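You operate a simulated robot arm through the tools that you are given. There is no shell and no other tool.

You are at the controls of a simulated robot arm. One attempt, no reset.

Task
Switch the bench junction box on and clip its zone's label on the left of the clip rail.
Fine: button and zone word are under the lid; lid back on after.

It is judged by the outcome, as a careful person would: the job done as asked, and still so three seconds after it is handed in. It fails if anything else is knocked over, pushed out of place, dropped, spilled or broken. A push-on lid holds only when it is set on centred and level and pressed home; a screw cap is set on level and turned clockwise until tight.

Robot
A 7-joint arm with a two-finger gripper, fixed in place. Base frame: the origin is on the floor under the middle of its stand, x ahead of it, y to its left, z up. Units: m, rad, N and s.
With the tool pointing down near the work surface it reaches from about 0.34 to 0.72 m from the base axis. Its first joint turns from -1.152 to 1.152 rad. Payload 2.45 kg.
Tool frame: the origin (TCP) lies between the finger pads and is the grasp point; the fingertips stand 0.026 m ahead of it; z points along the fingers, y is the line along which they close. The gripper opens to 0.096 m; its body begins 0.069 m behind the TCP.
Orientation is told as [roll, pitch, yaw] about the base's x, y, z axes, in that order, counted from this pose: with the fingers straight down and closing along the base's y, the tool's x points along the base's -x, its y along +y and its z along -z.

Tools
- The arm moves only by the tool drive_tool. Its argument "steps" is a list of rows, each a list of 7 numbers: the shift along the tool's x, y, z in m, then the turn, a rotation vector about the tool's x, y, z in rad, then the finger opening in m, from 0 to 0.096. In form: [[x, y, z, wx, wy, wz, grip], ...]. A call has 1 to 20 rows; each row shifts and turns the commanded pose from where the row before left it, along the tool's axes as they then stand. Each row takes 0.2 s and may step no farther than 0.05 m and 0.15 rad from the row before; otherwise, or with a gripper value out of range, the whole call is refused. Where a pose cannot be reached the arm comes as near as it can. A force on the tool above 40 N (or 10 N above the force at the start of the call, whichever is more), or a blocked arm, ends the call early, and 0.2 s more pass. The fingers move at their own pace (about 0.05 m/s each) and stop on an object; they squeeze with about 21 N. The grip force told is the motor's: it shows also when the fingers shut on nothing. Time passes only in rows, and 0.2 s behind the last, so rows that do not move let the fingers close. It gives the time, the measured TCP pose, the force on the tool (base axes), the opening and the grip force at its end, in the units of the frame above (readings bear some noise), with the torque about the TCP (base axes, N m) and any sound that the robot's microphone picked up, and new pictures: "show" is both (left out), scene, wrist or none.
- Cameras (640 x 400 px; columns grow to the right, rows downward): "scene" is fixed at [0.1718, -0.3961, 1.4223]; the picture's right is [0.71, -0.70, 0.00], its down [-0.42, -0.43, -0.80] and it looks along [0.56, 0.57, -0.60] (base axes); focal length 314 px, centre (320, 200). "wrist" rides on the gripper at [0.082, 0.003, -0.098] in the tool frame; the picture's right is [-0.04, 1.00, 0.00], its down [-0.73, -0.03, -0.68] and it looks along [-0.68, -0.03, 0.73] (tool axes); focal length 256 px, centre (320, 200). There is no depth. A picture from a camera that has moved, and an enlarged one, comes with that camera's place and axes in the base frame and with its lens.
- inspect(camera, box): a new picture of the part [left, top, right, bottom] of that camera's present view, enlarged. The clock stands still meanwhile.
- hand_in(): hands the job in; it is judged then, once.

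Places have to be worked out from the pictures, the camera data and where the tool is seen. Open the gripper and draw the arm clear of the work before you hand the job in, unless the task says otherwise.

The tools are called after ">>>" by a JSON object that holds its "method" and its "body". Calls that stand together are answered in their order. drive_tool: Moves the arm, as the interface text tells. Its arguments: {"type":"object","properties":{"steps":{"type":"array","items":{"type":"array","items":{"type":"number"}}},"show":{"type":"string","enum":["both","scene","wrist","none"]}},"required":["steps"]} The other tools are called the same way: inspect (camera, box) takes an enlarged picture of a part of a camera's view; hand_in () hands the job in.

At the start:

```text
clock: 0.0
ee_pos: [0.3943, 0.0464, 1.1314]
tool_rot: [0.0, 0.0, 0.0]
force: [0.5, -0.9, -0.3]
moment: [0.02, 0.04, -0.02]
gripper_width: 0.0959
gripper_force: 0.1
```

scene: 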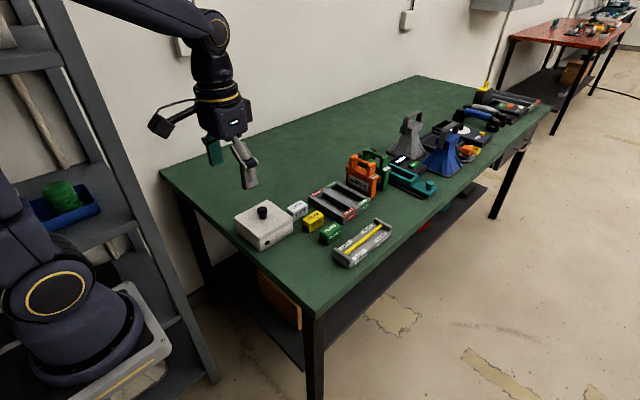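
wrist: 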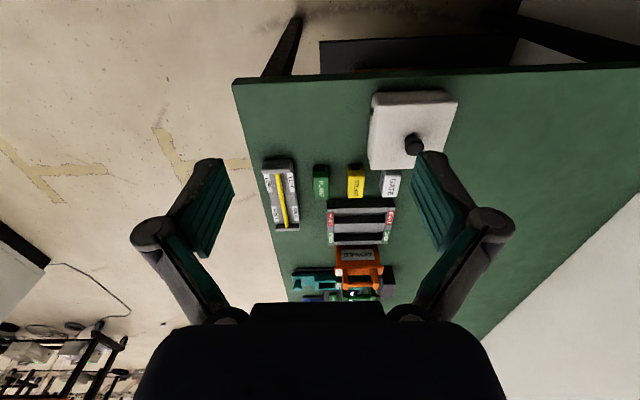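

I'll look closely at the work area before moving: the box with the knob lid, the three labels, and the rail.

>>> {"method": "inspect", "body": {"camera": "scene", "box": [220, 180, 400, 280]}}

>>> {"method": "inspect", "body": {"camera": "wrist", "box": [240, 70, 480, 220]}}

>>> {"method": "inspect", "body": {"camera": "scene", "box": [330, 90, 490, 190]}}

```text
3.56 times, centred on (310, 230) of scene
camera zoom: at [0.1718, -0.3961, 1.4223], right [0.71, -0.7, 0.0], down [-0.42, -0.43, -0.8], along [0.56, 0.57, -0.6], focal length 1118 px, centre (356, 93)
```

zoom: 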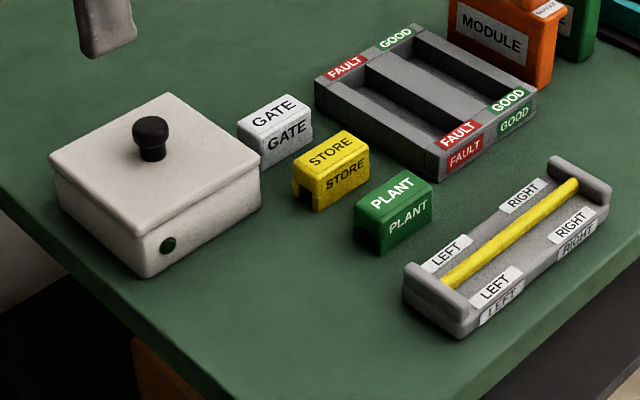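

```text
2.67 times, centred on (360, 145) of wrist
camera zoom: at [0.311, 0.0493, 1.2289], right [0.04, 1.0, 0.0], down [0.73, -0.03, 0.68], along [0.68, -0.03, -0.73], focal length 683 px, centre (213, 347)
```

zoom: 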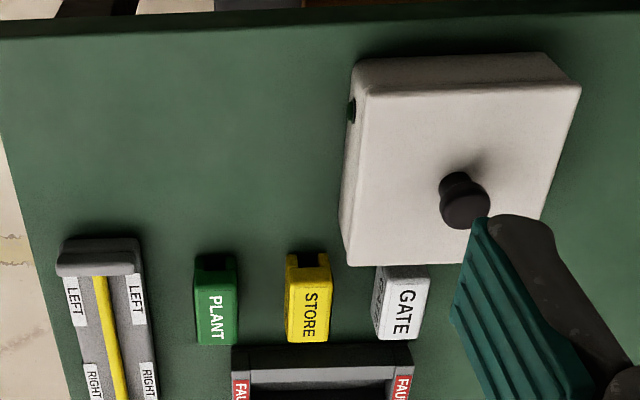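

```text
4.00 times, centred on (410, 140) of scene
camera zoom: at [0.1718, -0.3961, 1.4223], right [0.71, -0.7, 0.0], down [-0.42, -0.43, -0.8], along [0.56, 0.57, -0.6], focal length 1258 px, centre (-40, 440)
```

zoom: 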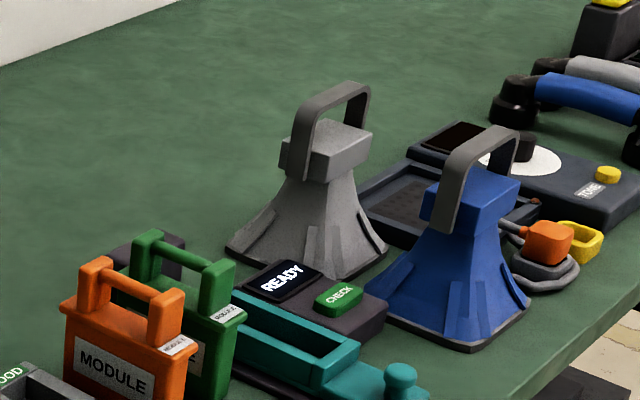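

The three-label row is GATE (white), STORE (yellow) and PLANT (green). The lid is about 0.115 m square, centred near (0.527, 0.187), with its knob top at z≈0.886 and the table at z≈0.80. I'll move above and behind the box for a closer look.

>>> {"method": "drive_tool", "body": {"steps": [[-0.0111, 0.0281, 0.0263, 0, 0, 0, 0.096], [-0.0111, 0.0281, 0.0263, 0, 0, 0, 0.096], [-0.0111, 0.0281, 0.0263, 0, 0, 0, 0.096], [-0.0111, 0.0281, 0.0263, 0, 0, 0, 0.096], [-0.0111, 0.0281, 0.0263, 0, 0, 0, 0.096], [0, 0, 0, 0, 0, 0, 0.096]]}}

```text
clock: 1.4
ee_pos: [0.4502, 0.1859, 0.9999]
tool_rot: [0.001, 0.002, -0.002]
force: [0.8, 0.0, -0.4]
moment: [0.0, -0.03, 0.02]
gripper_width: 0.0959
gripper_force: 0.0
camera wrist: at [0.3663, 0.19, 1.0975], right [0.04, 1.0, 0.0], down [0.73, -0.03, 0.68], along [0.68, -0.03, -0.73], focal length 256 px, centre (320, 200)
```

scene: 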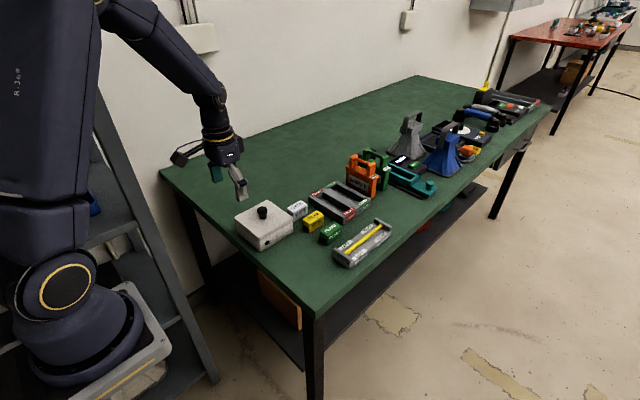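
wrist: 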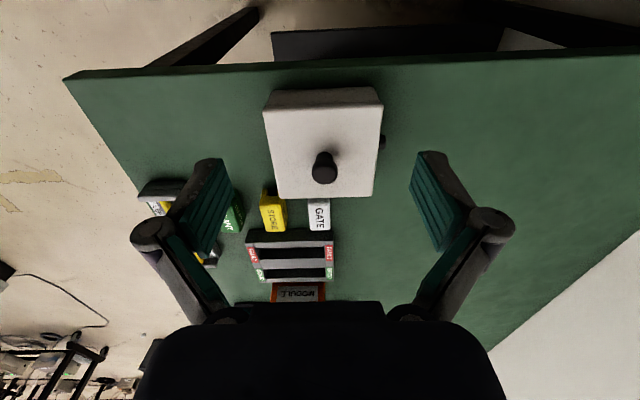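

The knob is dead ahead at about x=0.52, y=0.187. I'll zoom in to get the knob and lid dimensions.

>>> {"method": "inspect", "body": {"camera": "wrist", "box": [240, 80, 400, 180]}}

>>> {"method": "inspect", "body": {"camera": "scene", "box": [224, 190, 304, 240]}}

```text
4.00 times, centred on (320, 130) of wrist
camera zoom: at [0.3663, 0.19, 1.0975], right [0.04, 1.0, 0.0], down [0.73, -0.03, 0.68], along [0.68, -0.03, -0.73], focal length 1024 px, centre (320, 480)
```

zoom: 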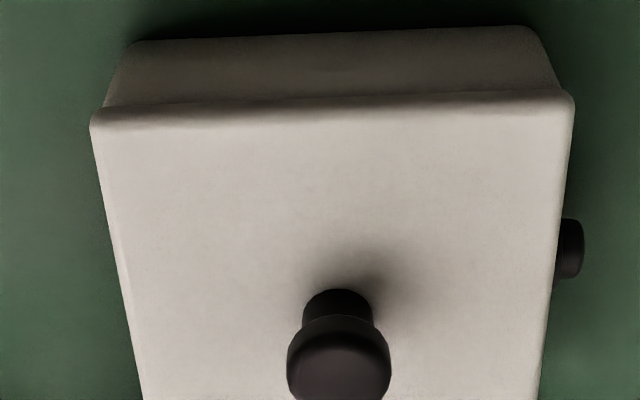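

```text
8.00 times, centred on (264, 215) of scene
camera zoom: at [0.1718, -0.396, 1.4223], right [0.71, -0.7, 0.0], down [-0.42, -0.43, -0.8], along [0.56, 0.57, -0.6], focal length 2515 px, centre (768, 80)
```

zoom: 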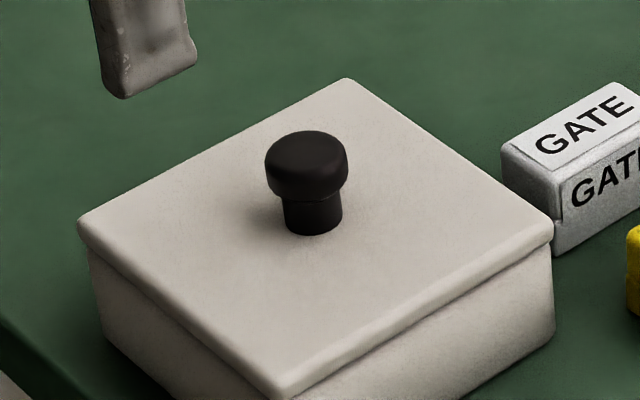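

I put the knob centre at about (0.527, 0.188), with a 27 mm cap spanning z≈0.857–0.887. I'll go above it and check alignment before descending.

>>> {"method": "drive_tool", "body": {"steps": [[-0.0257, 0.0006, 0.0213, 0, 0, 0, 0.08], [-0.0257, 0.0006, 0.0213, 0, 0, 0, 0.08], [-0.0256, 0.0006, 0.0213, 0, 0, 0, 0.08], [0, 0, 0, 0, 0, 0, 0.08]]}}

```text
clock: 2.4
ee_pos: [0.526, 0.1871, 0.9349]
tool_rot: [0.002, 0.0, -0.002]
force: [0.2, -0.1, -0.4]
moment: [0.0, 0.0, 0.02]
gripper_width: 0.0797
gripper_force: 0.0
camera wrist: at [0.4437, 0.1912, 1.0326], right [0.04, 1.0, 0.0], down [0.73, -0.03, 0.68], along [0.68, -0.03, -0.73], focal length 256 px, centre (320, 200)
```

scene: 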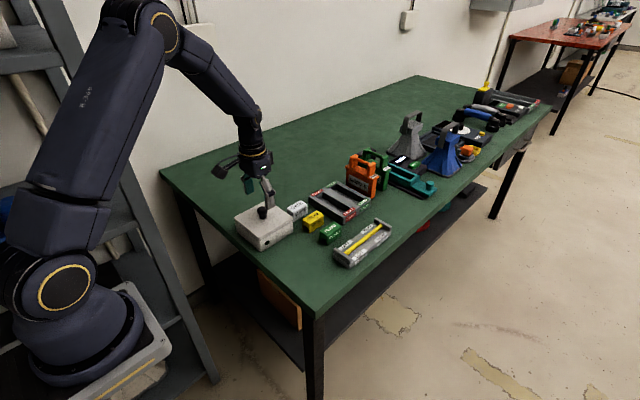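
wrist: 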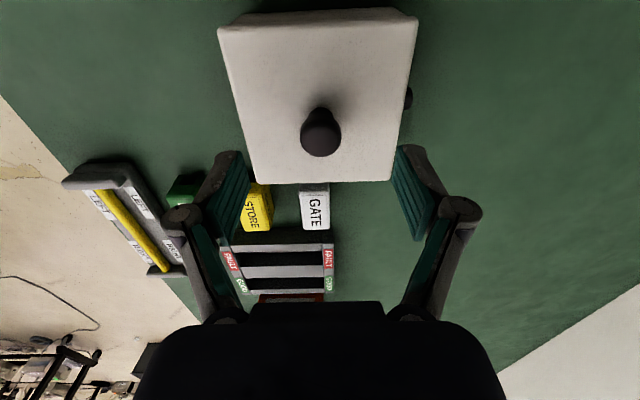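

The knob is between the fingers (about (0.525, 0.188)). I'll descend 45 mm so the pads straddle it just above the lid, then close.

>>> {"method": "drive_tool", "body": {"steps": [[0, 0.0008, 0.02, 0, 0, 0, 0.08], [0, 0, 0.015, 0, 0, 0, 0.08], [0, 0, 0.01, 0, 0, 0, 0.08], [0, 0, 0, 0, 0, 0, 0.08]]}}

>>> {"method": "inspect", "body": {"camera": "wrist", "box": [220, 100, 420, 225]}}

>>> {"method": "inspect", "body": {"camera": "scene", "box": [216, 180, 312, 240]}}

```text
clock: 3.4
ee_pos: [0.5278, 0.1883, 0.8903]
tool_rot: [-0.002, -0.002, 0.0]
force: [0.4, -0.4, -0.4]
moment: [-0.02, 0.02, 0.0]
gripper_width: 0.08
gripper_force: 0.1
camera wrist: at [0.4438, 0.1923, 0.9883], right [0.04, 1.0, 0.0], down [0.73, -0.03, 0.68], along [0.68, -0.03, -0.73], focal length 256 px, centre (320, 200)
```

scene: 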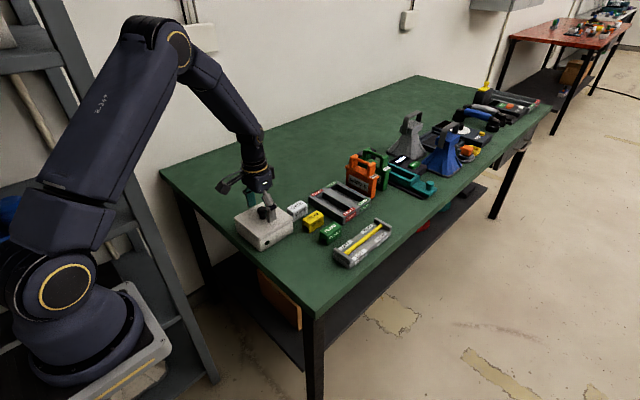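
wrist: 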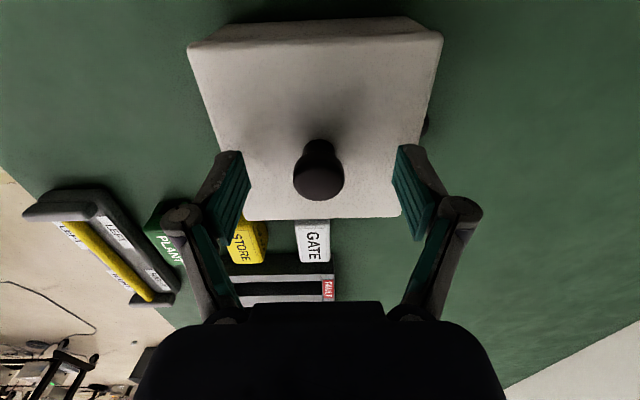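

```text
3.20 times, centred on (320, 162) of wrist
camera zoom: at [0.4438, 0.1923, 0.9883], right [0.04, 1.0, 0.0], down [0.73, -0.03, 0.68], along [0.68, -0.03, -0.73], focal length 819 px, centre (320, 320)
```

zoom: 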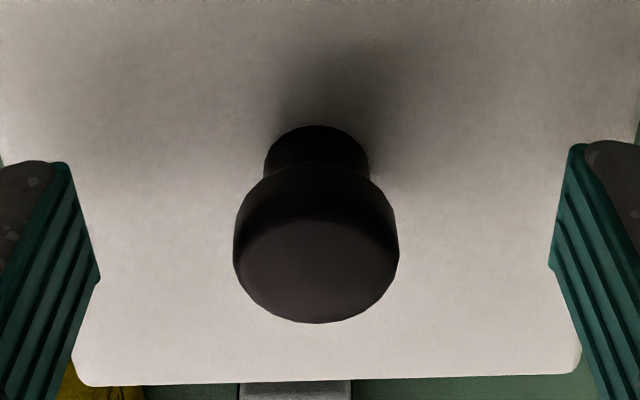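

```text
6.67 times, centred on (264, 210) of scene
camera zoom: at [0.1718, -0.396, 1.4223], right [0.71, -0.7, 0.0], down [-0.42, -0.43, -0.8], along [0.56, 0.57, -0.6], focal length 2096 px, centre (693, 133)
```

zoom: 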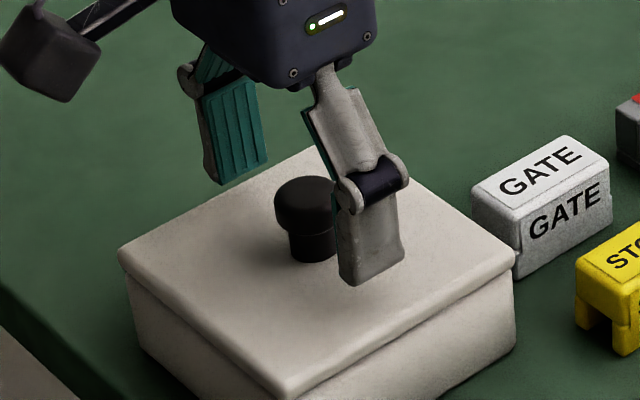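

Fingers straddle the knob, centred within about 1 mm, with the tips just clear of the lid. I'll close on it.

>>> {"method": "drive_tool", "body": {"steps": [[0, 0, 0, 0, 0, 0, 0.05], [0, 0, 0, 0, 0, 0, 0.0], [0, 0, 0, 0, 0, 0, 0.0], [0, 0, 0, 0, 0, 0, 0.0], [0, 0, 0, 0, 0, 0, 0.0]]}}

```text
clock: 4.6
ee_pos: [0.5269, 0.1889, 0.8898]
tool_rot: [0.001, -0.001, -0.001]
force: [0.6, 0.2, 0.3]
moment: [0.01, 0.0, -0.01]
gripper_width: 0.0266
gripper_force: 20.7
heard: snap
camera wrist: at [0.4437, 0.1925, 0.9884], right [0.04, 1.0, 0.0], down [0.73, -0.03, 0.68], along [0.68, -0.03, -0.73], focal length 256 px, centre (320, 200)
```

scene: 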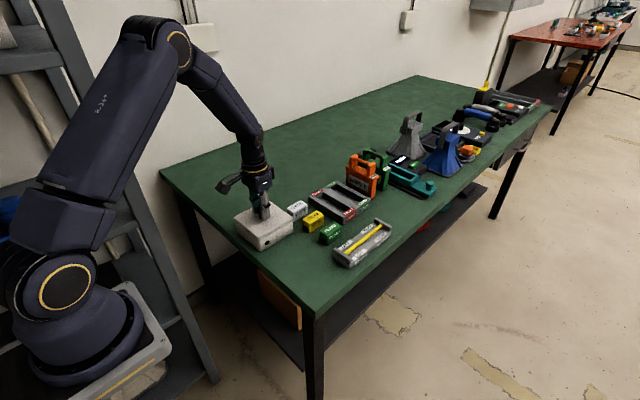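
wrist: 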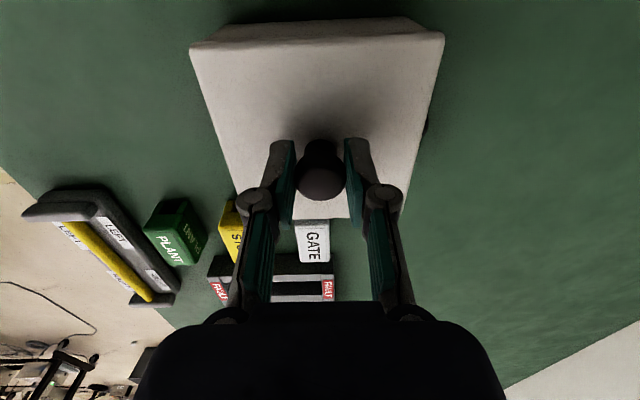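

I'm gripping the knob at 26.6 mm, and a snap was heard. Now I'll lift slowly and straight up.

>>> {"method": "drive_tool", "body": {"steps": [[0, 0, -0.004, 0, 0, 0, 0.0], [0, 0, -0.004, 0, 0, 0, 0.0], [0, 0, -0.006, 0, 0, 0, 0.0], [0, 0, -0.008, 0, 0, 0, 0.0]]}}

>>> {"method": "inspect", "body": {"camera": "scene", "box": [216, 180, 312, 240]}}

```text
clock: 5.6
ee_pos: [0.5267, 0.1884, 0.9125]
tool_rot: [0.001, -0.001, 0.001]
force: [0.7, 0.0, 0.8]
moment: [0.03, 0.03, -0.01]
gripper_width: 0.0
gripper_force: 21.7
camera wrist: at [0.4436, 0.1923, 1.0107], right [0.04, 1.0, 0.0], down [0.73, -0.03, 0.68], along [0.68, -0.03, -0.73], focal length 256 px, centre (320, 200)
```

scene: 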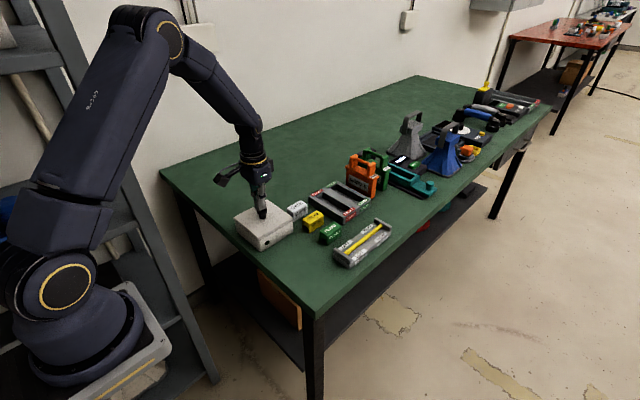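
wrist: 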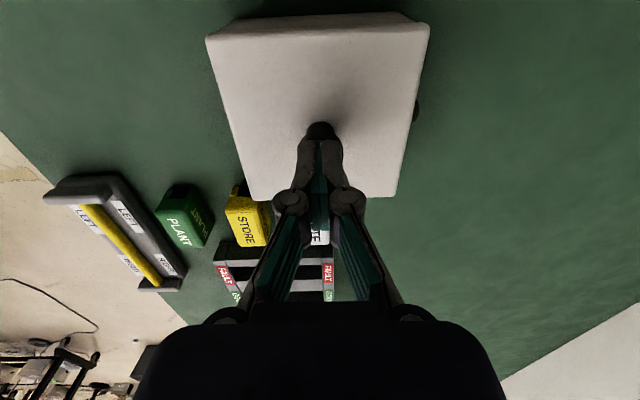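

```text
6.67 times, centred on (264, 210) of scene
camera zoom: at [0.1718, -0.3961, 1.4223], right [0.71, -0.7, 0.0], down [-0.42, -0.43, -0.8], along [0.56, 0.57, -0.6], focal length 2096 px, centre (693, 133)
```

zoom: 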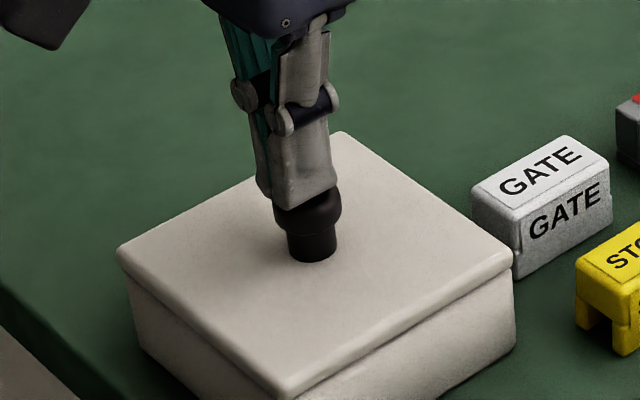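

The lid stayed put and the fingers slipped up off the smooth cap, so the lid holds harder than that grip did. I'll re-open, go back down and grip again, then pull in tiny increments while watching the force.

>>> {"method": "drive_tool", "body": {"steps": [[0, 0, -0.008, 0, 0, 0, 0.06], [0, 0, 0, 0, 0, 0, 0.06], [0, 0, 0, 0, 0, 0, 0.06], [0, 0, 0.02, 0, 0, 0, 0.06], [0, 0, 0.012, 0, 0, 0, 0.06], [0, 0, 0, 0, 0, 0, 0.06]]}}

>>> {"method": "inspect", "body": {"camera": "scene", "box": [240, 185, 288, 215]}}

>>> {"method": "inspect", "body": {"camera": "wrist", "box": [240, 120, 400, 220]}}

```text
clock: 7.0
ee_pos: [0.5272, 0.1885, 0.8877]
tool_rot: [0.002, 0.001, 0.0]
force: [0.7, 0.6, -0.1]
moment: [-0.02, 0.01, -0.01]
gripper_width: 0.0601
gripper_force: 0.1
camera wrist: at [0.4435, 0.1918, 0.9863], right [0.04, 1.0, 0.0], down [0.73, -0.03, 0.68], along [0.68, -0.03, -0.73], focal length 256 px, centre (320, 200)
```

scene: 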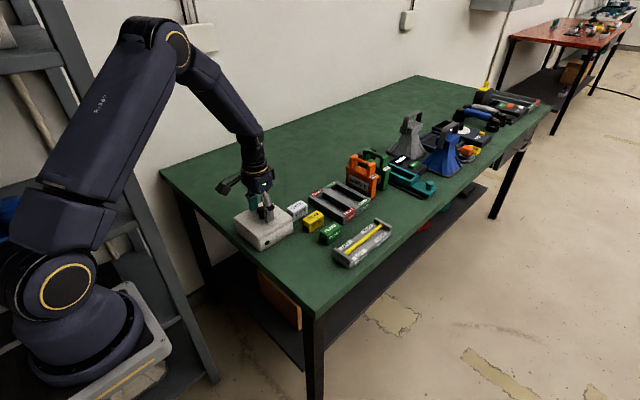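
wrist: 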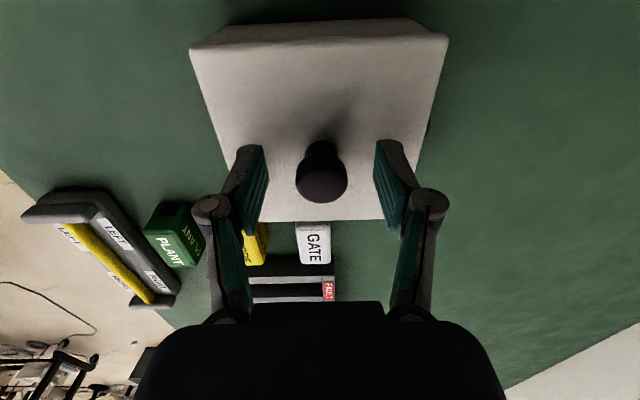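

```text
13.33 times, centred on (264, 200) of scene
camera zoom: at [0.1718, -0.396, 1.4223], right [0.71, -0.7, 0.0], down [-0.42, -0.43, -0.8], along [0.56, 0.57, -0.6], focal length 4192 px, centre (1067, 200)
```

zoom: 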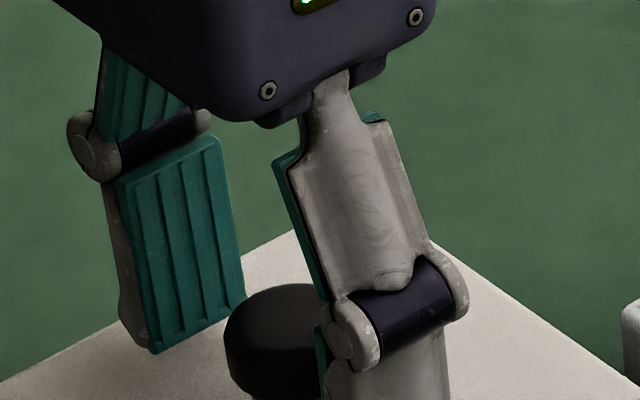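

```text
4.00 times, centred on (320, 170) of wrist
camera zoom: at [0.4435, 0.1918, 0.9863], right [0.04, 1.0, 0.0], down [0.73, -0.03, 0.68], along [0.68, -0.03, -0.73], focal length 1024 px, centre (320, 320)
```

zoom: 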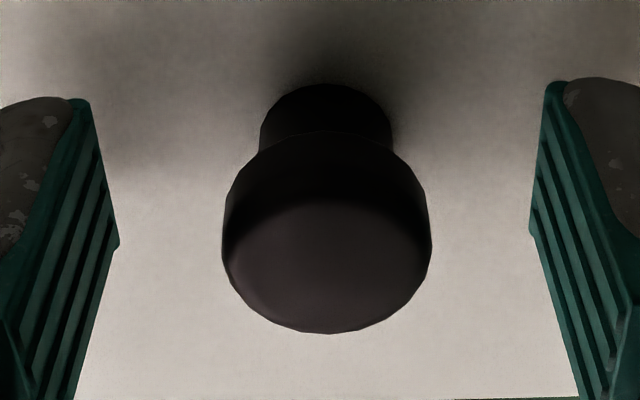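

I'm back around the knob, centred. I'll close and pull up only 2 mm to see what force builds.

>>> {"method": "drive_tool", "body": {"steps": [[0, 0, 0, 0, 0, 0, 0.0], [0, 0, 0, 0, 0, 0, 0.0], [0, 0, 0, 0, 0, 0, 0.0], [0, 0, 0, 0, 0, 0, 0.0], [0, 0, -0.001, 0, 0, 0, 0.0], [0, 0, -0.001, 0, 0, 0, 0.0]], "show": "wrist"}}

```text
clock: 8.4
ee_pos: [0.5274, 0.1885, 0.8913]
tool_rot: [-0.001, 0.001, 0.002]
force: [-0.5, -0.4, -1.2]
moment: [-0.02, 0.0, 0.0]
gripper_width: 0.0265
gripper_force: 20.5
camera wrist: at [0.4436, 0.1923, 0.9885], right [0.04, 1.0, 0.0], down [0.73, -0.03, 0.68], along [0.68, -0.03, -0.73], focal length 256 px, centre (320, 200)
```

wrist: 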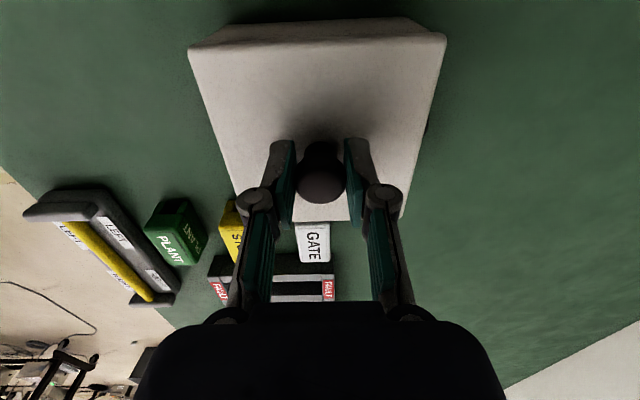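

Only about 1 N shows after the 2 mm lift, and there was no snap this time. I'll check whether the lid actually rose.

>>> {"method": "inspect", "body": {"camera": "scene", "box": [232, 200, 296, 240]}}

>>> {"method": "inspect", "body": {"camera": "wrist", "box": [180, 10, 460, 185]}}

```text
10.00 times, centred on (264, 220) of scene
camera zoom: at [0.1718, -0.396, 1.4223], right [0.71, -0.7, 0.0], down [-0.42, -0.43, -0.8], along [0.56, 0.57, -0.6], focal length 3144 px, centre (880, 0)
```

zoom: 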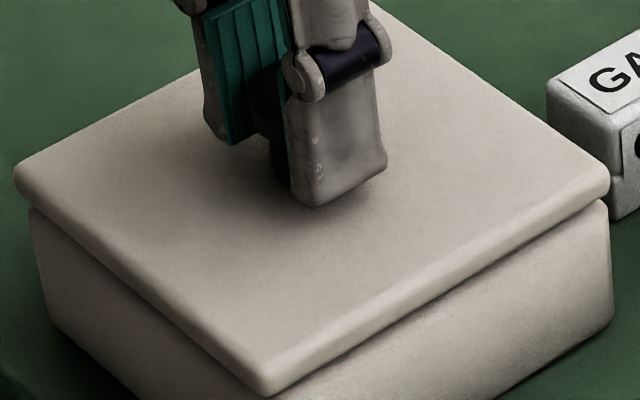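

```text
2.29 times, centred on (320, 98) of wrist
camera zoom: at [0.4436, 0.1923, 0.9885], right [0.04, 1.0, 0.0], down [0.73, -0.03, 0.68], along [0.68, -0.03, -0.73], focal length 585 px, centre (320, 434)
```

zoom: 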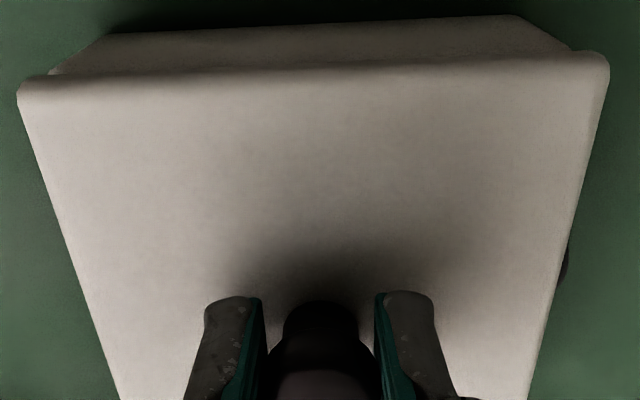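

The lid has risen a couple of millimetres, with a shadow gap now visible under its rim. So it's loose, and I'll keep lifting slowly.

>>> {"method": "drive_tool", "body": {"steps": [[0, 0, -0.002, 0, 0, 0, 0.0], [0, 0, -0.002, 0, 0, 0, 0.0], [0, 0, -0.002, 0, 0, 0, 0.0]], "show": "none"}}

>>> {"method": "inspect", "body": {"camera": "scene", "box": [232, 200, 296, 240]}}

```text
clock: 9.2
ee_pos: [0.5264, 0.189, 0.8975]
tool_rot: [0.0, 0.0, 0.0]
force: [0.9, 0.4, -1.6]
moment: [-0.01, -0.04, 0.0]
gripper_width: 0.0264
gripper_force: 20.9
```

```text
10.00 times, centred on (264, 220) of scene
camera zoom: at [0.1718, -0.396, 1.4223], right [0.71, -0.7, 0.0], down [-0.42, -0.43, -0.8], along [0.56, 0.57, -0.6], focal length 3144 px, centre (880, 0)
```

zoom: 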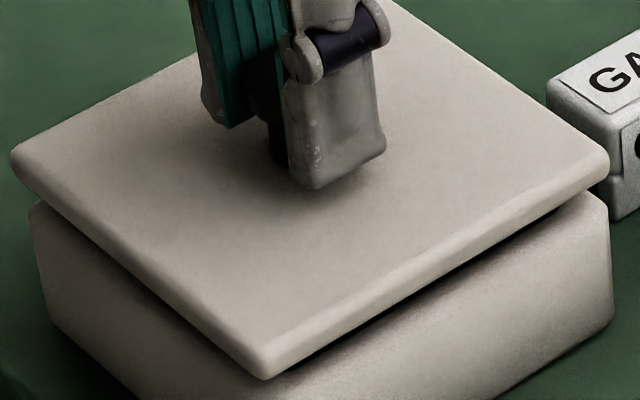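

The lid is coming up level and held. I'll raise it further in gentle rows until it's well clear of the box.

>>> {"method": "drive_tool", "body": {"steps": [[0, 0, -0.003, 0, 0, 0, 0.0], [0, 0, -0.004, 0, 0, 0, 0.0], [0, 0, -0.005, 0, 0, 0, 0.0], [0, 0, -0.006, 0, 0, 0, 0.0], [0, 0, -0.008, 0, 0, 0, 0.0], [0, 0, -0.01, 0, 0, 0, 0.0], [0, 0, -0.01, 0, 0, 0, 0.0], [0, 0, -0.01, 0, 0, 0, 0.0], [0, 0, 0, 0, 0, 0, 0.0]]}}

>>> {"method": "inspect", "body": {"camera": "scene", "box": [216, 180, 312, 240]}}

```text
clock: 11.2
ee_pos: [0.5276, 0.1879, 0.9532]
tool_rot: [0.002, -0.001, 0.001]
force: [0.9, -0.2, -1.4]
moment: [-0.04, 0.0, 0.01]
gripper_width: 0.0265
gripper_force: 20.5
camera wrist: at [0.4439, 0.1923, 1.0505], right [0.04, 1.0, 0.0], down [0.73, -0.03, 0.68], along [0.68, -0.03, -0.73], focal length 256 px, centre (320, 200)
```

scene: 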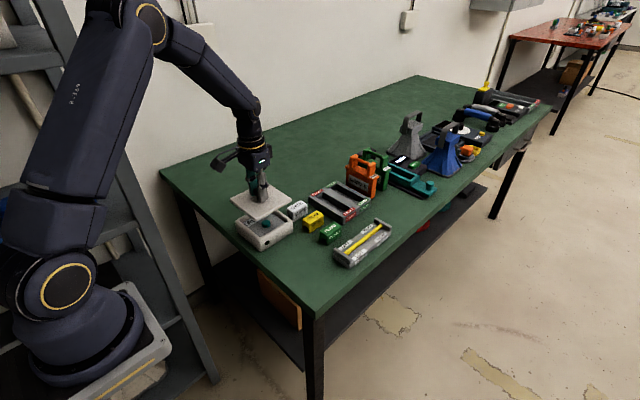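
wrist: 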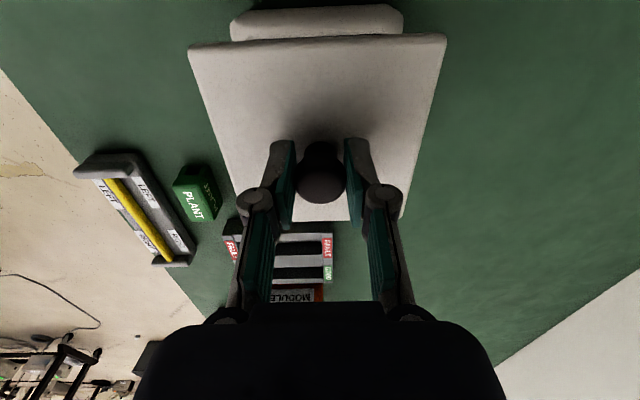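

```text
6.67 times, centred on (264, 210) of scene
camera zoom: at [0.1718, -0.396, 1.4223], right [0.71, -0.7, 0.0], down [-0.42, -0.43, -0.8], along [0.56, 0.57, -0.6], focal length 2096 px, centre (693, 133)
```

zoom: 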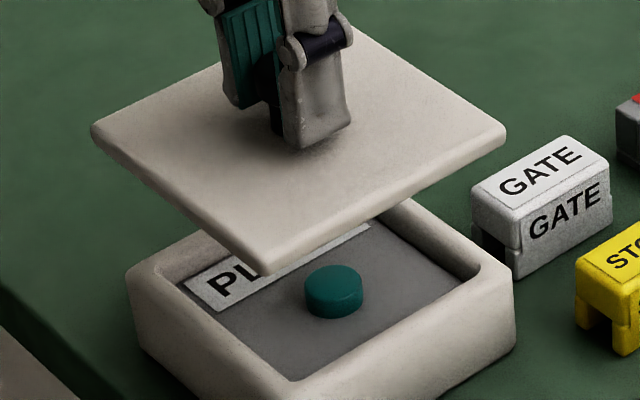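

The lid is off and level. Inside there's a teal button and a word starting "PL…". I'll carry the lid to the clear table area on the left, around (0.52, 0.37).

>>> {"method": "drive_tool", "body": {"steps": [[0, 0.015, 0, 0, 0, 0, 0.0], [0, 0.028, 0, 0, 0, 0, 0.0], [0, 0.03, 0, 0, 0, 0, 0.0], [0, 0.03, 0, 0, 0, 0, 0.0], [0, 0.03, 0, 0, 0, 0, 0.0], [0, 0.028, 0, 0, 0, 0, 0.0], [0.004, 0.015, 0, 0, 0, 0, 0.0], [0, 0.005, 0, 0, 0, 0, 0.0], [0, 0, 0.01, 0, 0, 0, 0.0], [0, 0, 0.015, 0, 0, 0, 0.0], [0, 0, 0.015, 0, 0, 0, 0.0], [0, 0, 0.015, 0, 0, 0, 0.0], [0, 0, 0.01, 0, 0, 0, 0.0], [0, 0, 0.008, 0, 0, 0, 0.0], [0, 0, 0, 0, 0, 0, 0.0]]}}

>>> {"method": "inspect", "body": {"camera": "scene", "box": [170, 160, 298, 240]}}

```text
clock: 14.4
ee_pos: [0.5225, 0.3697, 0.8801]
tool_rot: [0.0, 0.0, -0.001]
force: [-1.0, 0.1, -1.8]
moment: [-0.06, 0.0, 0.03]
gripper_width: 0.0264
gripper_force: 20.8
camera wrist: at [0.4399, 0.3735, 0.9775], right [0.04, 1.0, 0.0], down [0.73, -0.03, 0.68], along [0.68, -0.03, -0.73], focal length 256 px, centre (320, 200)
```

scene: 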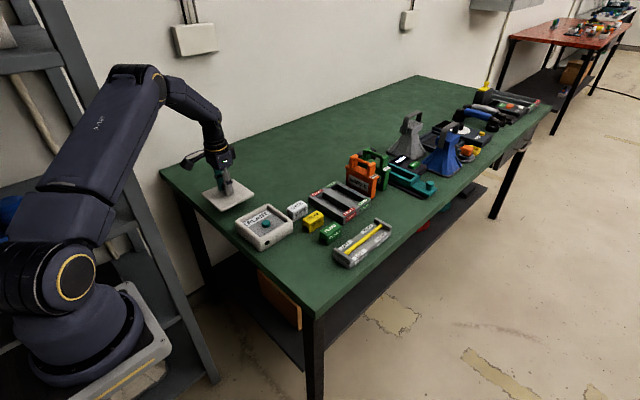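
wrist: 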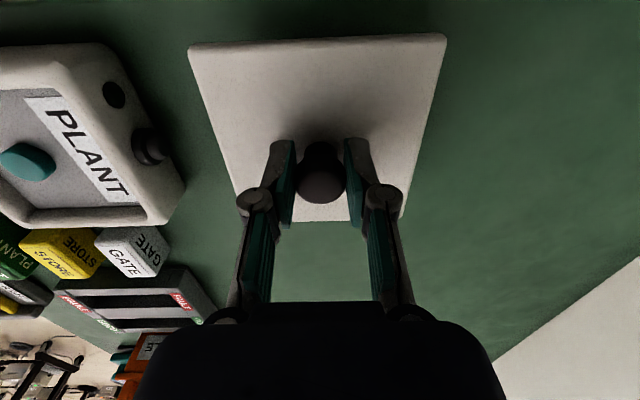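

```text
5.00 times, centred on (234, 200) of scene
camera zoom: at [0.1718, -0.396, 1.4223], right [0.71, -0.7, 0.0], down [-0.42, -0.43, -0.8], along [0.56, 0.57, -0.6], focal length 1572 px, centre (750, 200)
```

zoom: 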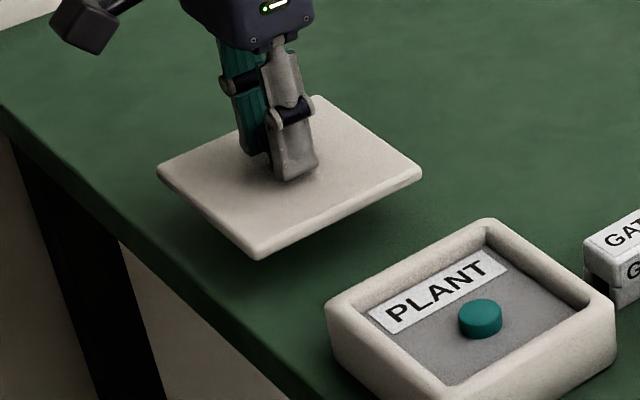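

The word is confirmed: PLANT, so the green label. Now I'll lower the lid toward the table, pausing before contact.

>>> {"method": "drive_tool", "body": {"steps": [[0, 0, 0.008, 0, 0, 0, 0.0], [0, 0, 0.008, 0, 0, 0, 0.0], [0, 0, 0.006, 0, 0, 0, 0.0], [0, 0, 0.004, 0, 0, 0, 0.0], [0, 0, 0, 0, 0, 0, 0.0]], "show": "none"}}

>>> {"method": "inspect", "body": {"camera": "scene", "box": [190, 170, 270, 220]}}

```text
clock: 15.6
ee_pos: [0.5233, 0.3691, 0.8532]
tool_rot: [-0.001, 0.0, 0.0]
force: [-0.5, -0.9, -1.5]
moment: [-0.01, 0.02, 0.0]
gripper_width: 0.0269
gripper_force: 21.2
```

```text
8.00 times, centred on (230, 195) of scene
camera zoom: at [0.1718, -0.396, 1.4223], right [0.71, -0.7, 0.0], down [-0.42, -0.43, -0.8], along [0.56, 0.57, -0.6], focal length 2515 px, centre (1040, 240)
```

zoom: 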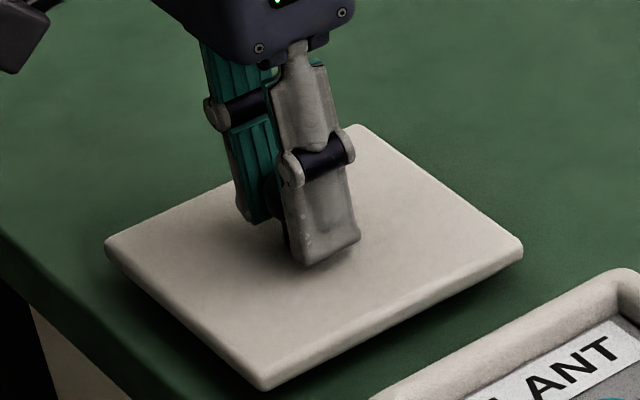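

About 10 mm remains. I'll go down in 2 mm rows.

>>> {"method": "drive_tool", "body": {"steps": [[0, 0, 0.002, 0, 0, 0, 0.0], [0, 0, 0.002, 0, 0, 0, 0.0], [0, 0, 0.002, 0, 0, 0, 0.0], [0, 0, 0, 0, 0, 0, 0.0]], "show": "none"}}

>>> {"method": "inspect", "body": {"camera": "scene", "box": [190, 170, 270, 220]}}

```text
clock: 16.6
ee_pos: [0.5221, 0.3696, 0.8477]
tool_rot: [-0.001, 0.001, 0.0]
force: [-0.2, 0.1, -1.8]
moment: [-0.03, 0.01, -0.02]
gripper_width: 0.0264
gripper_force: 20.8
```

```text
8.00 times, centred on (230, 195) of scene
camera zoom: at [0.1718, -0.396, 1.4223], right [0.71, -0.7, 0.0], down [-0.42, -0.43, -0.8], along [0.56, 0.57, -0.6], focal length 2515 px, centre (1040, 240)
```

zoom: 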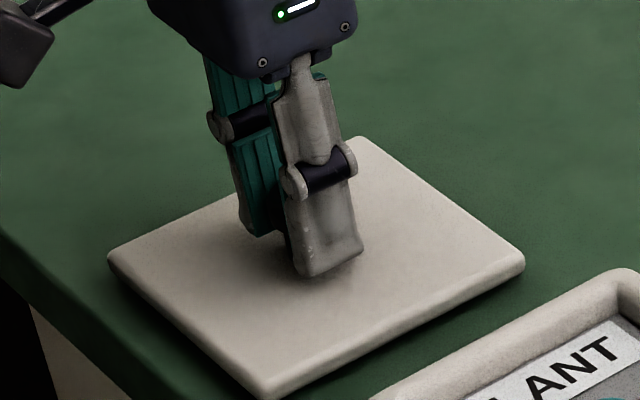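

The lid isn't touching yet (force still about −1.8 N, just its weight). I'll continue in 1–2 mm rows.

>>> {"method": "drive_tool", "body": {"steps": [[0, 0, 0.002, 0, 0, 0, 0.0], [0, 0, 0.001, 0, 0, 0, 0.0], [0, 0, 0, 0, 0, 0, 0.0]], "show": "none"}}

>>> {"method": "inspect", "body": {"camera": "scene", "box": [190, 170, 270, 220]}}

```text
clock: 17.4
ee_pos: [0.5225, 0.3692, 0.8435]
tool_rot: [0.001, -0.002, 0.0]
force: [0.0, 0.4, -1.5]
moment: [-0.01, -0.01, 0.03]
gripper_width: 0.0263
gripper_force: 20.9
```

```text
8.00 times, centred on (230, 195) of scene
camera zoom: at [0.1718, -0.396, 1.4223], right [0.71, -0.7, 0.0], down [-0.42, -0.43, -0.8], along [0.56, 0.57, -0.6], focal length 2515 px, centre (1040, 240)
```

zoom: 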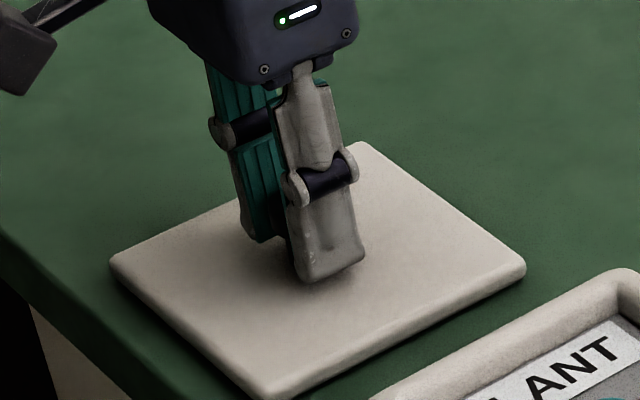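

Still no contact. I'll continue in 1 mm rows.

>>> {"method": "drive_tool", "body": {"steps": [[0, 0, 0.001, 0, 0, 0, 0.0], [0, 0, 0.001, 0, 0, 0, 0.0], [0, 0, 0, 0, 0, 0, 0.0]], "show": "none"}}

```text
clock: 18.2
ee_pos: [0.5231, 0.3695, 0.8434]
tool_rot: [0.0, 0.001, -0.002]
force: [-2.9, -1.7, 9.2]
moment: [-0.06, 0.14, -0.01]
gripper_width: 0.0261
gripper_force: 21.2
```

The lid is on the table (about 9 N of upward push, contact at TCP z≈0.8434). I'll ease off 1 mm, open the fingers and rise.

>>> {"method": "drive_tool", "body": {"steps": [[0, 0, -0.001, 0, 0, 0, 0.0], [0, 0, 0, 0, 0, 0, 0.03], [0, 0, 0, 0, 0, 0, 0.06], [0, 0, 0, 0, 0, 0, 0.06], [0, 0, -0.01, 0, 0, 0, 0.06], [0, 0, -0.03, 0, 0, 0, 0.06], [0, 0, -0.04, 0, 0, 0, 0.06], [0, 0, -0.03, 0, 0, 0, 0.06], [0, 0, 0, 0, 0, 0, 0.06]]}}

>>> {"method": "inspect", "body": {"camera": "scene", "box": [190, 170, 318, 250]}}

>>> {"method": "inspect", "body": {"camera": "wrist", "box": [0, 0, 440, 275]}}

```text
clock: 20.2
ee_pos: [0.5228, 0.37, 0.9537]
tool_rot: [0.0, 0.001, -0.001]
force: [0.8, 0.6, -0.4]
moment: [0.0, 0.02, 0.03]
gripper_width: 0.0601
gripper_force: 0.1
camera wrist: at [0.4398, 0.3728, 1.0514], right [0.04, 1.0, 0.0], down [0.73, -0.03, 0.68], along [0.68, -0.03, -0.73], focal length 256 px, centre (320, 200)
```

scene: 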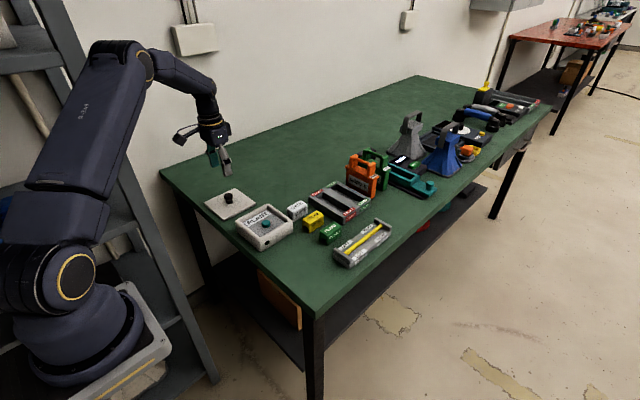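
wrist: 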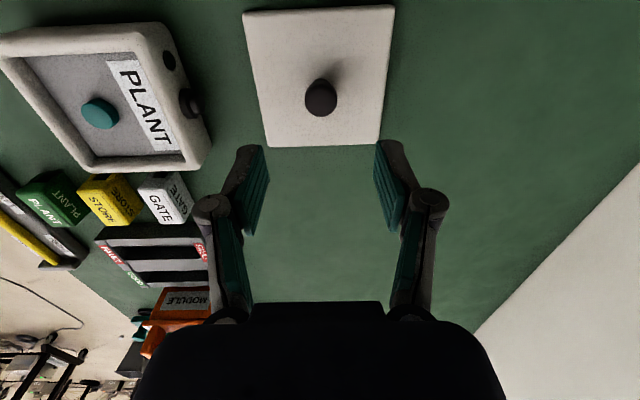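

```text
5.00 times, centred on (254, 210) of scene
camera zoom: at [0.1718, -0.3961, 1.4223], right [0.71, -0.7, 0.0], down [-0.42, -0.43, -0.8], along [0.56, 0.57, -0.6], focal length 1572 px, centre (650, 150)
```

zoom: 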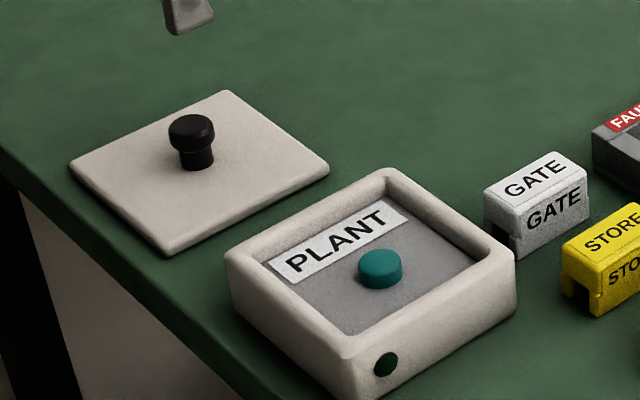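

```text
1.45 times, centred on (220, 138) of wrist
camera zoom: at [0.4398, 0.3728, 1.0514], right [0.04, 1.0, 0.0], down [0.73, -0.03, 0.68], along [0.68, -0.03, -0.73], focal length 372 px, centre (466, 291)
```

zoom: 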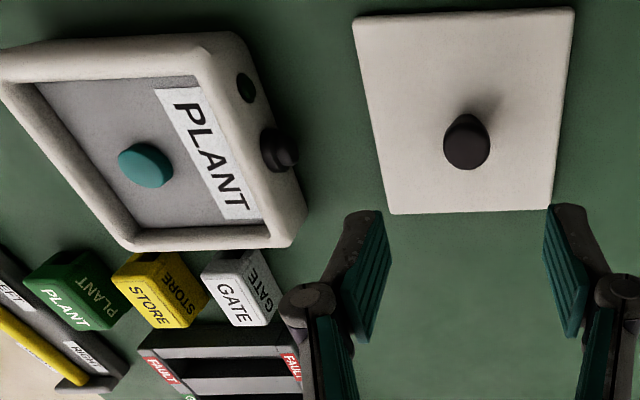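

The lid rests flat on the table. The box's side lamp is dark (off) and the button is near (0.527, 0.18). I'll close the fingers and move above the button.

>>> {"method": "drive_tool", "body": {"steps": [[0, -0.03, 0, 0, 0, 0, 0.0], [0, -0.04, 0, 0, 0, 0, 0.0], [0, -0.04, 0, 0, 0, 0, 0.0], [0, -0.04, 0, 0, 0, 0, 0.0], [-0.0045, -0.036, 0, 0, 0, 0, 0.0], [0, 0, 0, 0, 0, 0, 0.0]]}}

>>> {"method": "inspect", "body": {"camera": "wrist", "box": [220, 0, 420, 125]}}

>>> {"method": "inspect", "body": {"camera": "scene", "box": [216, 180, 312, 240]}}

```text
clock: 21.6
ee_pos: [0.5281, 0.1841, 0.9534]
tool_rot: [0.0, 0.001, 0.002]
force: [0.2, -0.2, -0.3]
moment: [0.01, -0.01, -0.01]
gripper_width: 0.0001
gripper_force: 20.8
camera wrist: at [0.4444, 0.1864, 1.0514], right [0.04, 1.0, 0.0], down [0.73, -0.03, 0.68], along [0.68, -0.03, -0.73], focal length 256 px, centre (320, 200)
```

scene: 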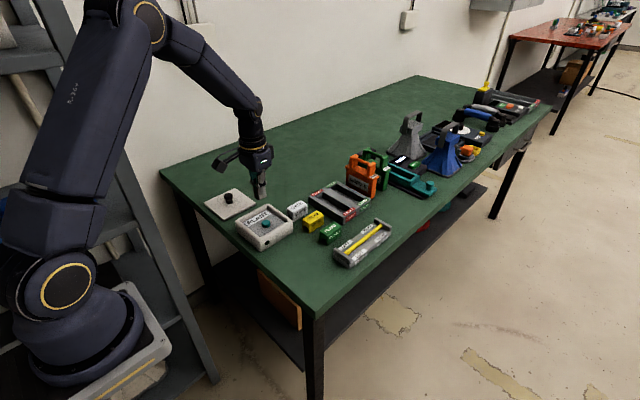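
wrist: 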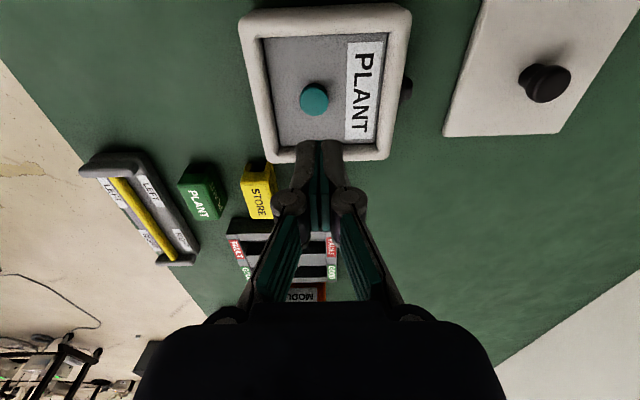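

```text
3.20 times, centred on (320, 62) of wrist
camera zoom: at [0.4444, 0.1864, 1.0514], right [0.04, 1.0, 0.0], down [0.73, -0.03, 0.68], along [0.68, -0.03, -0.73], focal length 819 px, centre (320, 640)
```

zoom: 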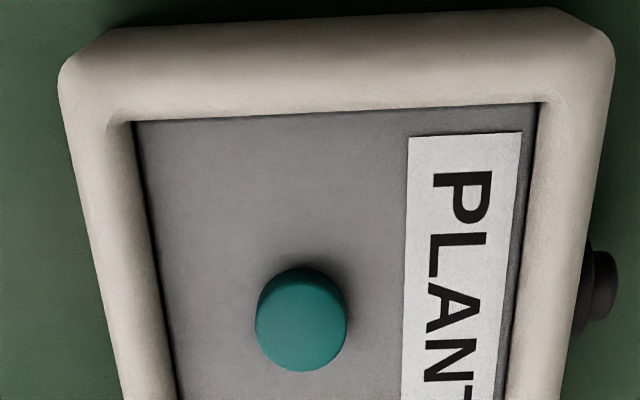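

```text
6.67 times, centred on (264, 210) of scene
camera zoom: at [0.1718, -0.3961, 1.4223], right [0.71, -0.7, 0.0], down [-0.42, -0.43, -0.8], along [0.56, 0.57, -0.6], focal length 2096 px, centre (693, 133)
```

zoom: 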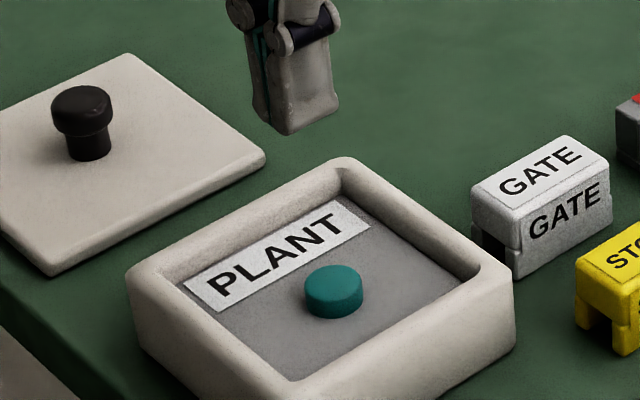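

The button top is at about (0.527, 0.1775) with z≈0.845. I'll shift over it and descend to just above.

>>> {"method": "drive_tool", "body": {"steps": [[0.001, -0.0066, 0.02, 0, 0, 0, 0.0], [0, 0, 0.025, 0, 0, 0, 0.0], [0, 0, 0.02, 0, 0, 0, 0.0], [0, 0, 0, 0, 0, 0, 0.0]]}}

>>> {"method": "inspect", "body": {"camera": "scene", "box": [216, 180, 312, 240]}}

>>> {"method": "inspect", "body": {"camera": "wrist", "box": [220, 50, 420, 175]}}

```text
clock: 22.6
ee_pos: [0.5268, 0.1761, 0.8878]
tool_rot: [-0.001, -0.001, 0.002]
force: [-0.7, 0.0, 1.1]
moment: [-0.01, 0.0, -0.01]
gripper_width: 0.0
gripper_force: 20.9
camera wrist: at [0.4434, 0.1804, 0.9865], right [0.04, 1.0, 0.0], down [0.73, -0.03, 0.68], along [0.68, -0.03, -0.73], focal length 256 px, centre (320, 200)
```

scene: 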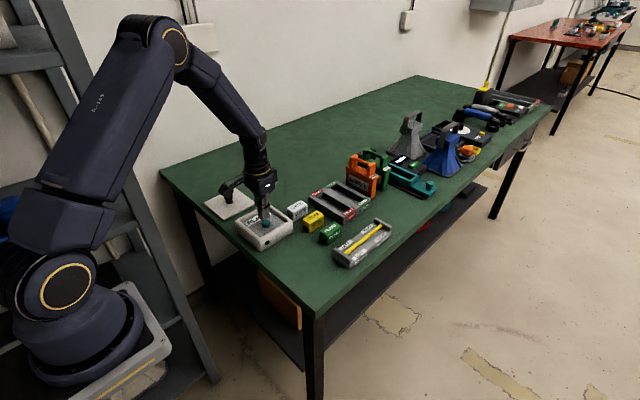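
wrist: 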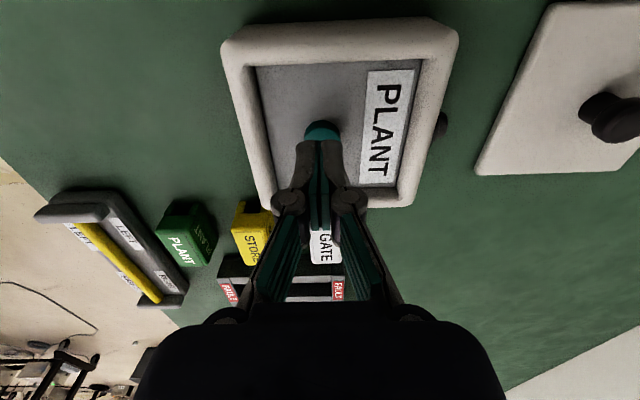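

```text
6.67 times, centred on (264, 210) of scene
camera zoom: at [0.1718, -0.3961, 1.4223], right [0.71, -0.7, 0.0], down [-0.42, -0.43, -0.8], along [0.56, 0.57, -0.6], focal length 2096 px, centre (693, 133)
```

zoom: 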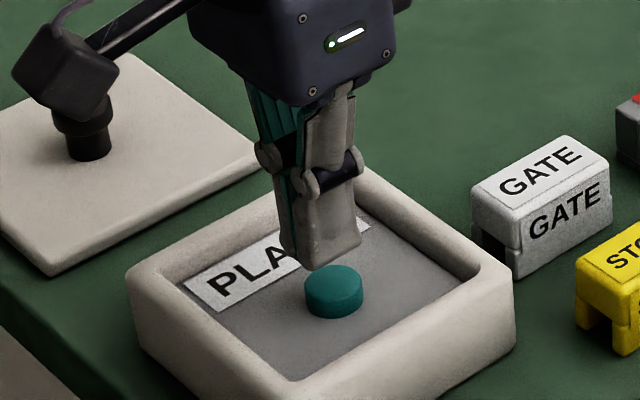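

```text
3.20 times, centred on (320, 112) of wrist
camera zoom: at [0.4434, 0.1804, 0.9865], right [0.04, 1.0, 0.0], down [0.73, -0.03, 0.68], along [0.68, -0.03, -0.73], focal length 819 px, centre (320, 480)
```

zoom: 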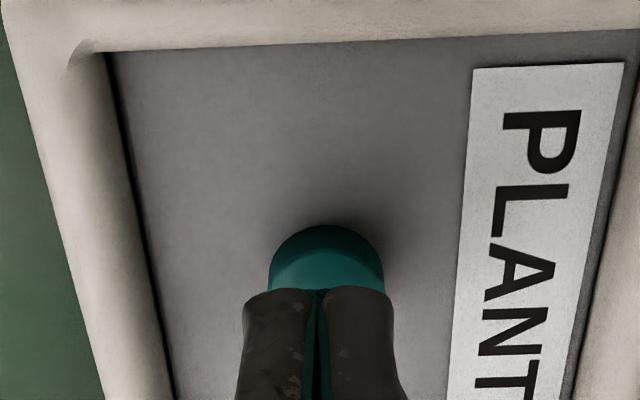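

The tip is directly above the button with about 15 mm to go. I'll descend in small rows until contact.

>>> {"method": "drive_tool", "body": {"steps": [[0, 0.001, 0.003, 0, 0, 0, 0.0], [0, 0, 0.003, 0, 0, 0, 0.0], [0, 0, 0.003, 0, 0, 0, 0.0], [0, 0, 0.002, 0, 0, 0, 0.0], [0, 0, 0, 0, 0, 0, 0.0]], "show": "none"}}

>>> {"method": "inspect", "body": {"camera": "scene", "box": [216, 190, 312, 250]}}

```text
clock: 23.8
ee_pos: [0.5261, 0.1777, 0.8777]
tool_rot: [-0.001, 0.0, 0.0]
force: [0.8, 0.3, -0.4]
moment: [0.01, 0.03, -0.04]
gripper_width: 0.0
gripper_force: 20.8
```

```text
6.67 times, centred on (264, 220) of scene
camera zoom: at [0.1718, -0.3961, 1.4223], right [0.71, -0.7, 0.0], down [-0.42, -0.43, -0.8], along [0.56, 0.57, -0.6], focal length 2096 px, centre (693, 67)
```

zoom: 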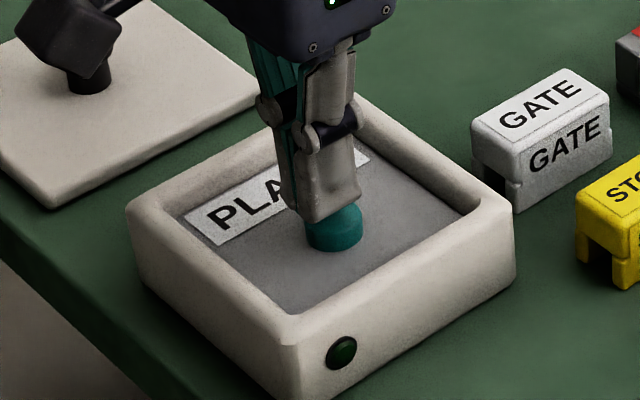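

Still just above the button with no contact force, and the lamp is dark. I'll continue down in 2 mm rows.

>>> {"method": "drive_tool", "body": {"steps": [[0, 0, 0.002, 0, 0, 0, 0.0], [0, 0, 0.002, 0, 0, 0, 0.0], [0, 0, 0, 0, 0, 0, 0.0]], "show": "none"}}

>>> {"method": "inspect", "body": {"camera": "scene", "box": [216, 190, 312, 250]}}

```text
clock: 24.6
ee_pos: [0.5263, 0.1784, 0.8726]
tool_rot: [-0.001, -0.002, -0.001]
force: [0.4, 0.1, 0.0]
moment: [-0.02, -0.03, 0.03]
gripper_width: 0.0
gripper_force: 21.3
```

```text
6.67 times, centred on (264, 220) of scene
camera zoom: at [0.1718, -0.396, 1.4223], right [0.71, -0.7, 0.0], down [-0.42, -0.43, -0.8], along [0.56, 0.57, -0.6], focal length 2096 px, centre (693, 67)
```

zoom: 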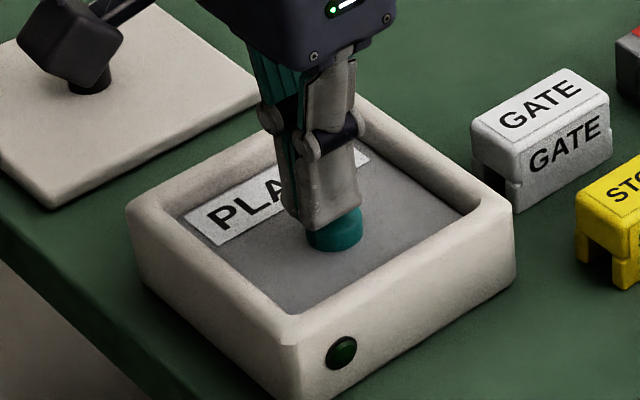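

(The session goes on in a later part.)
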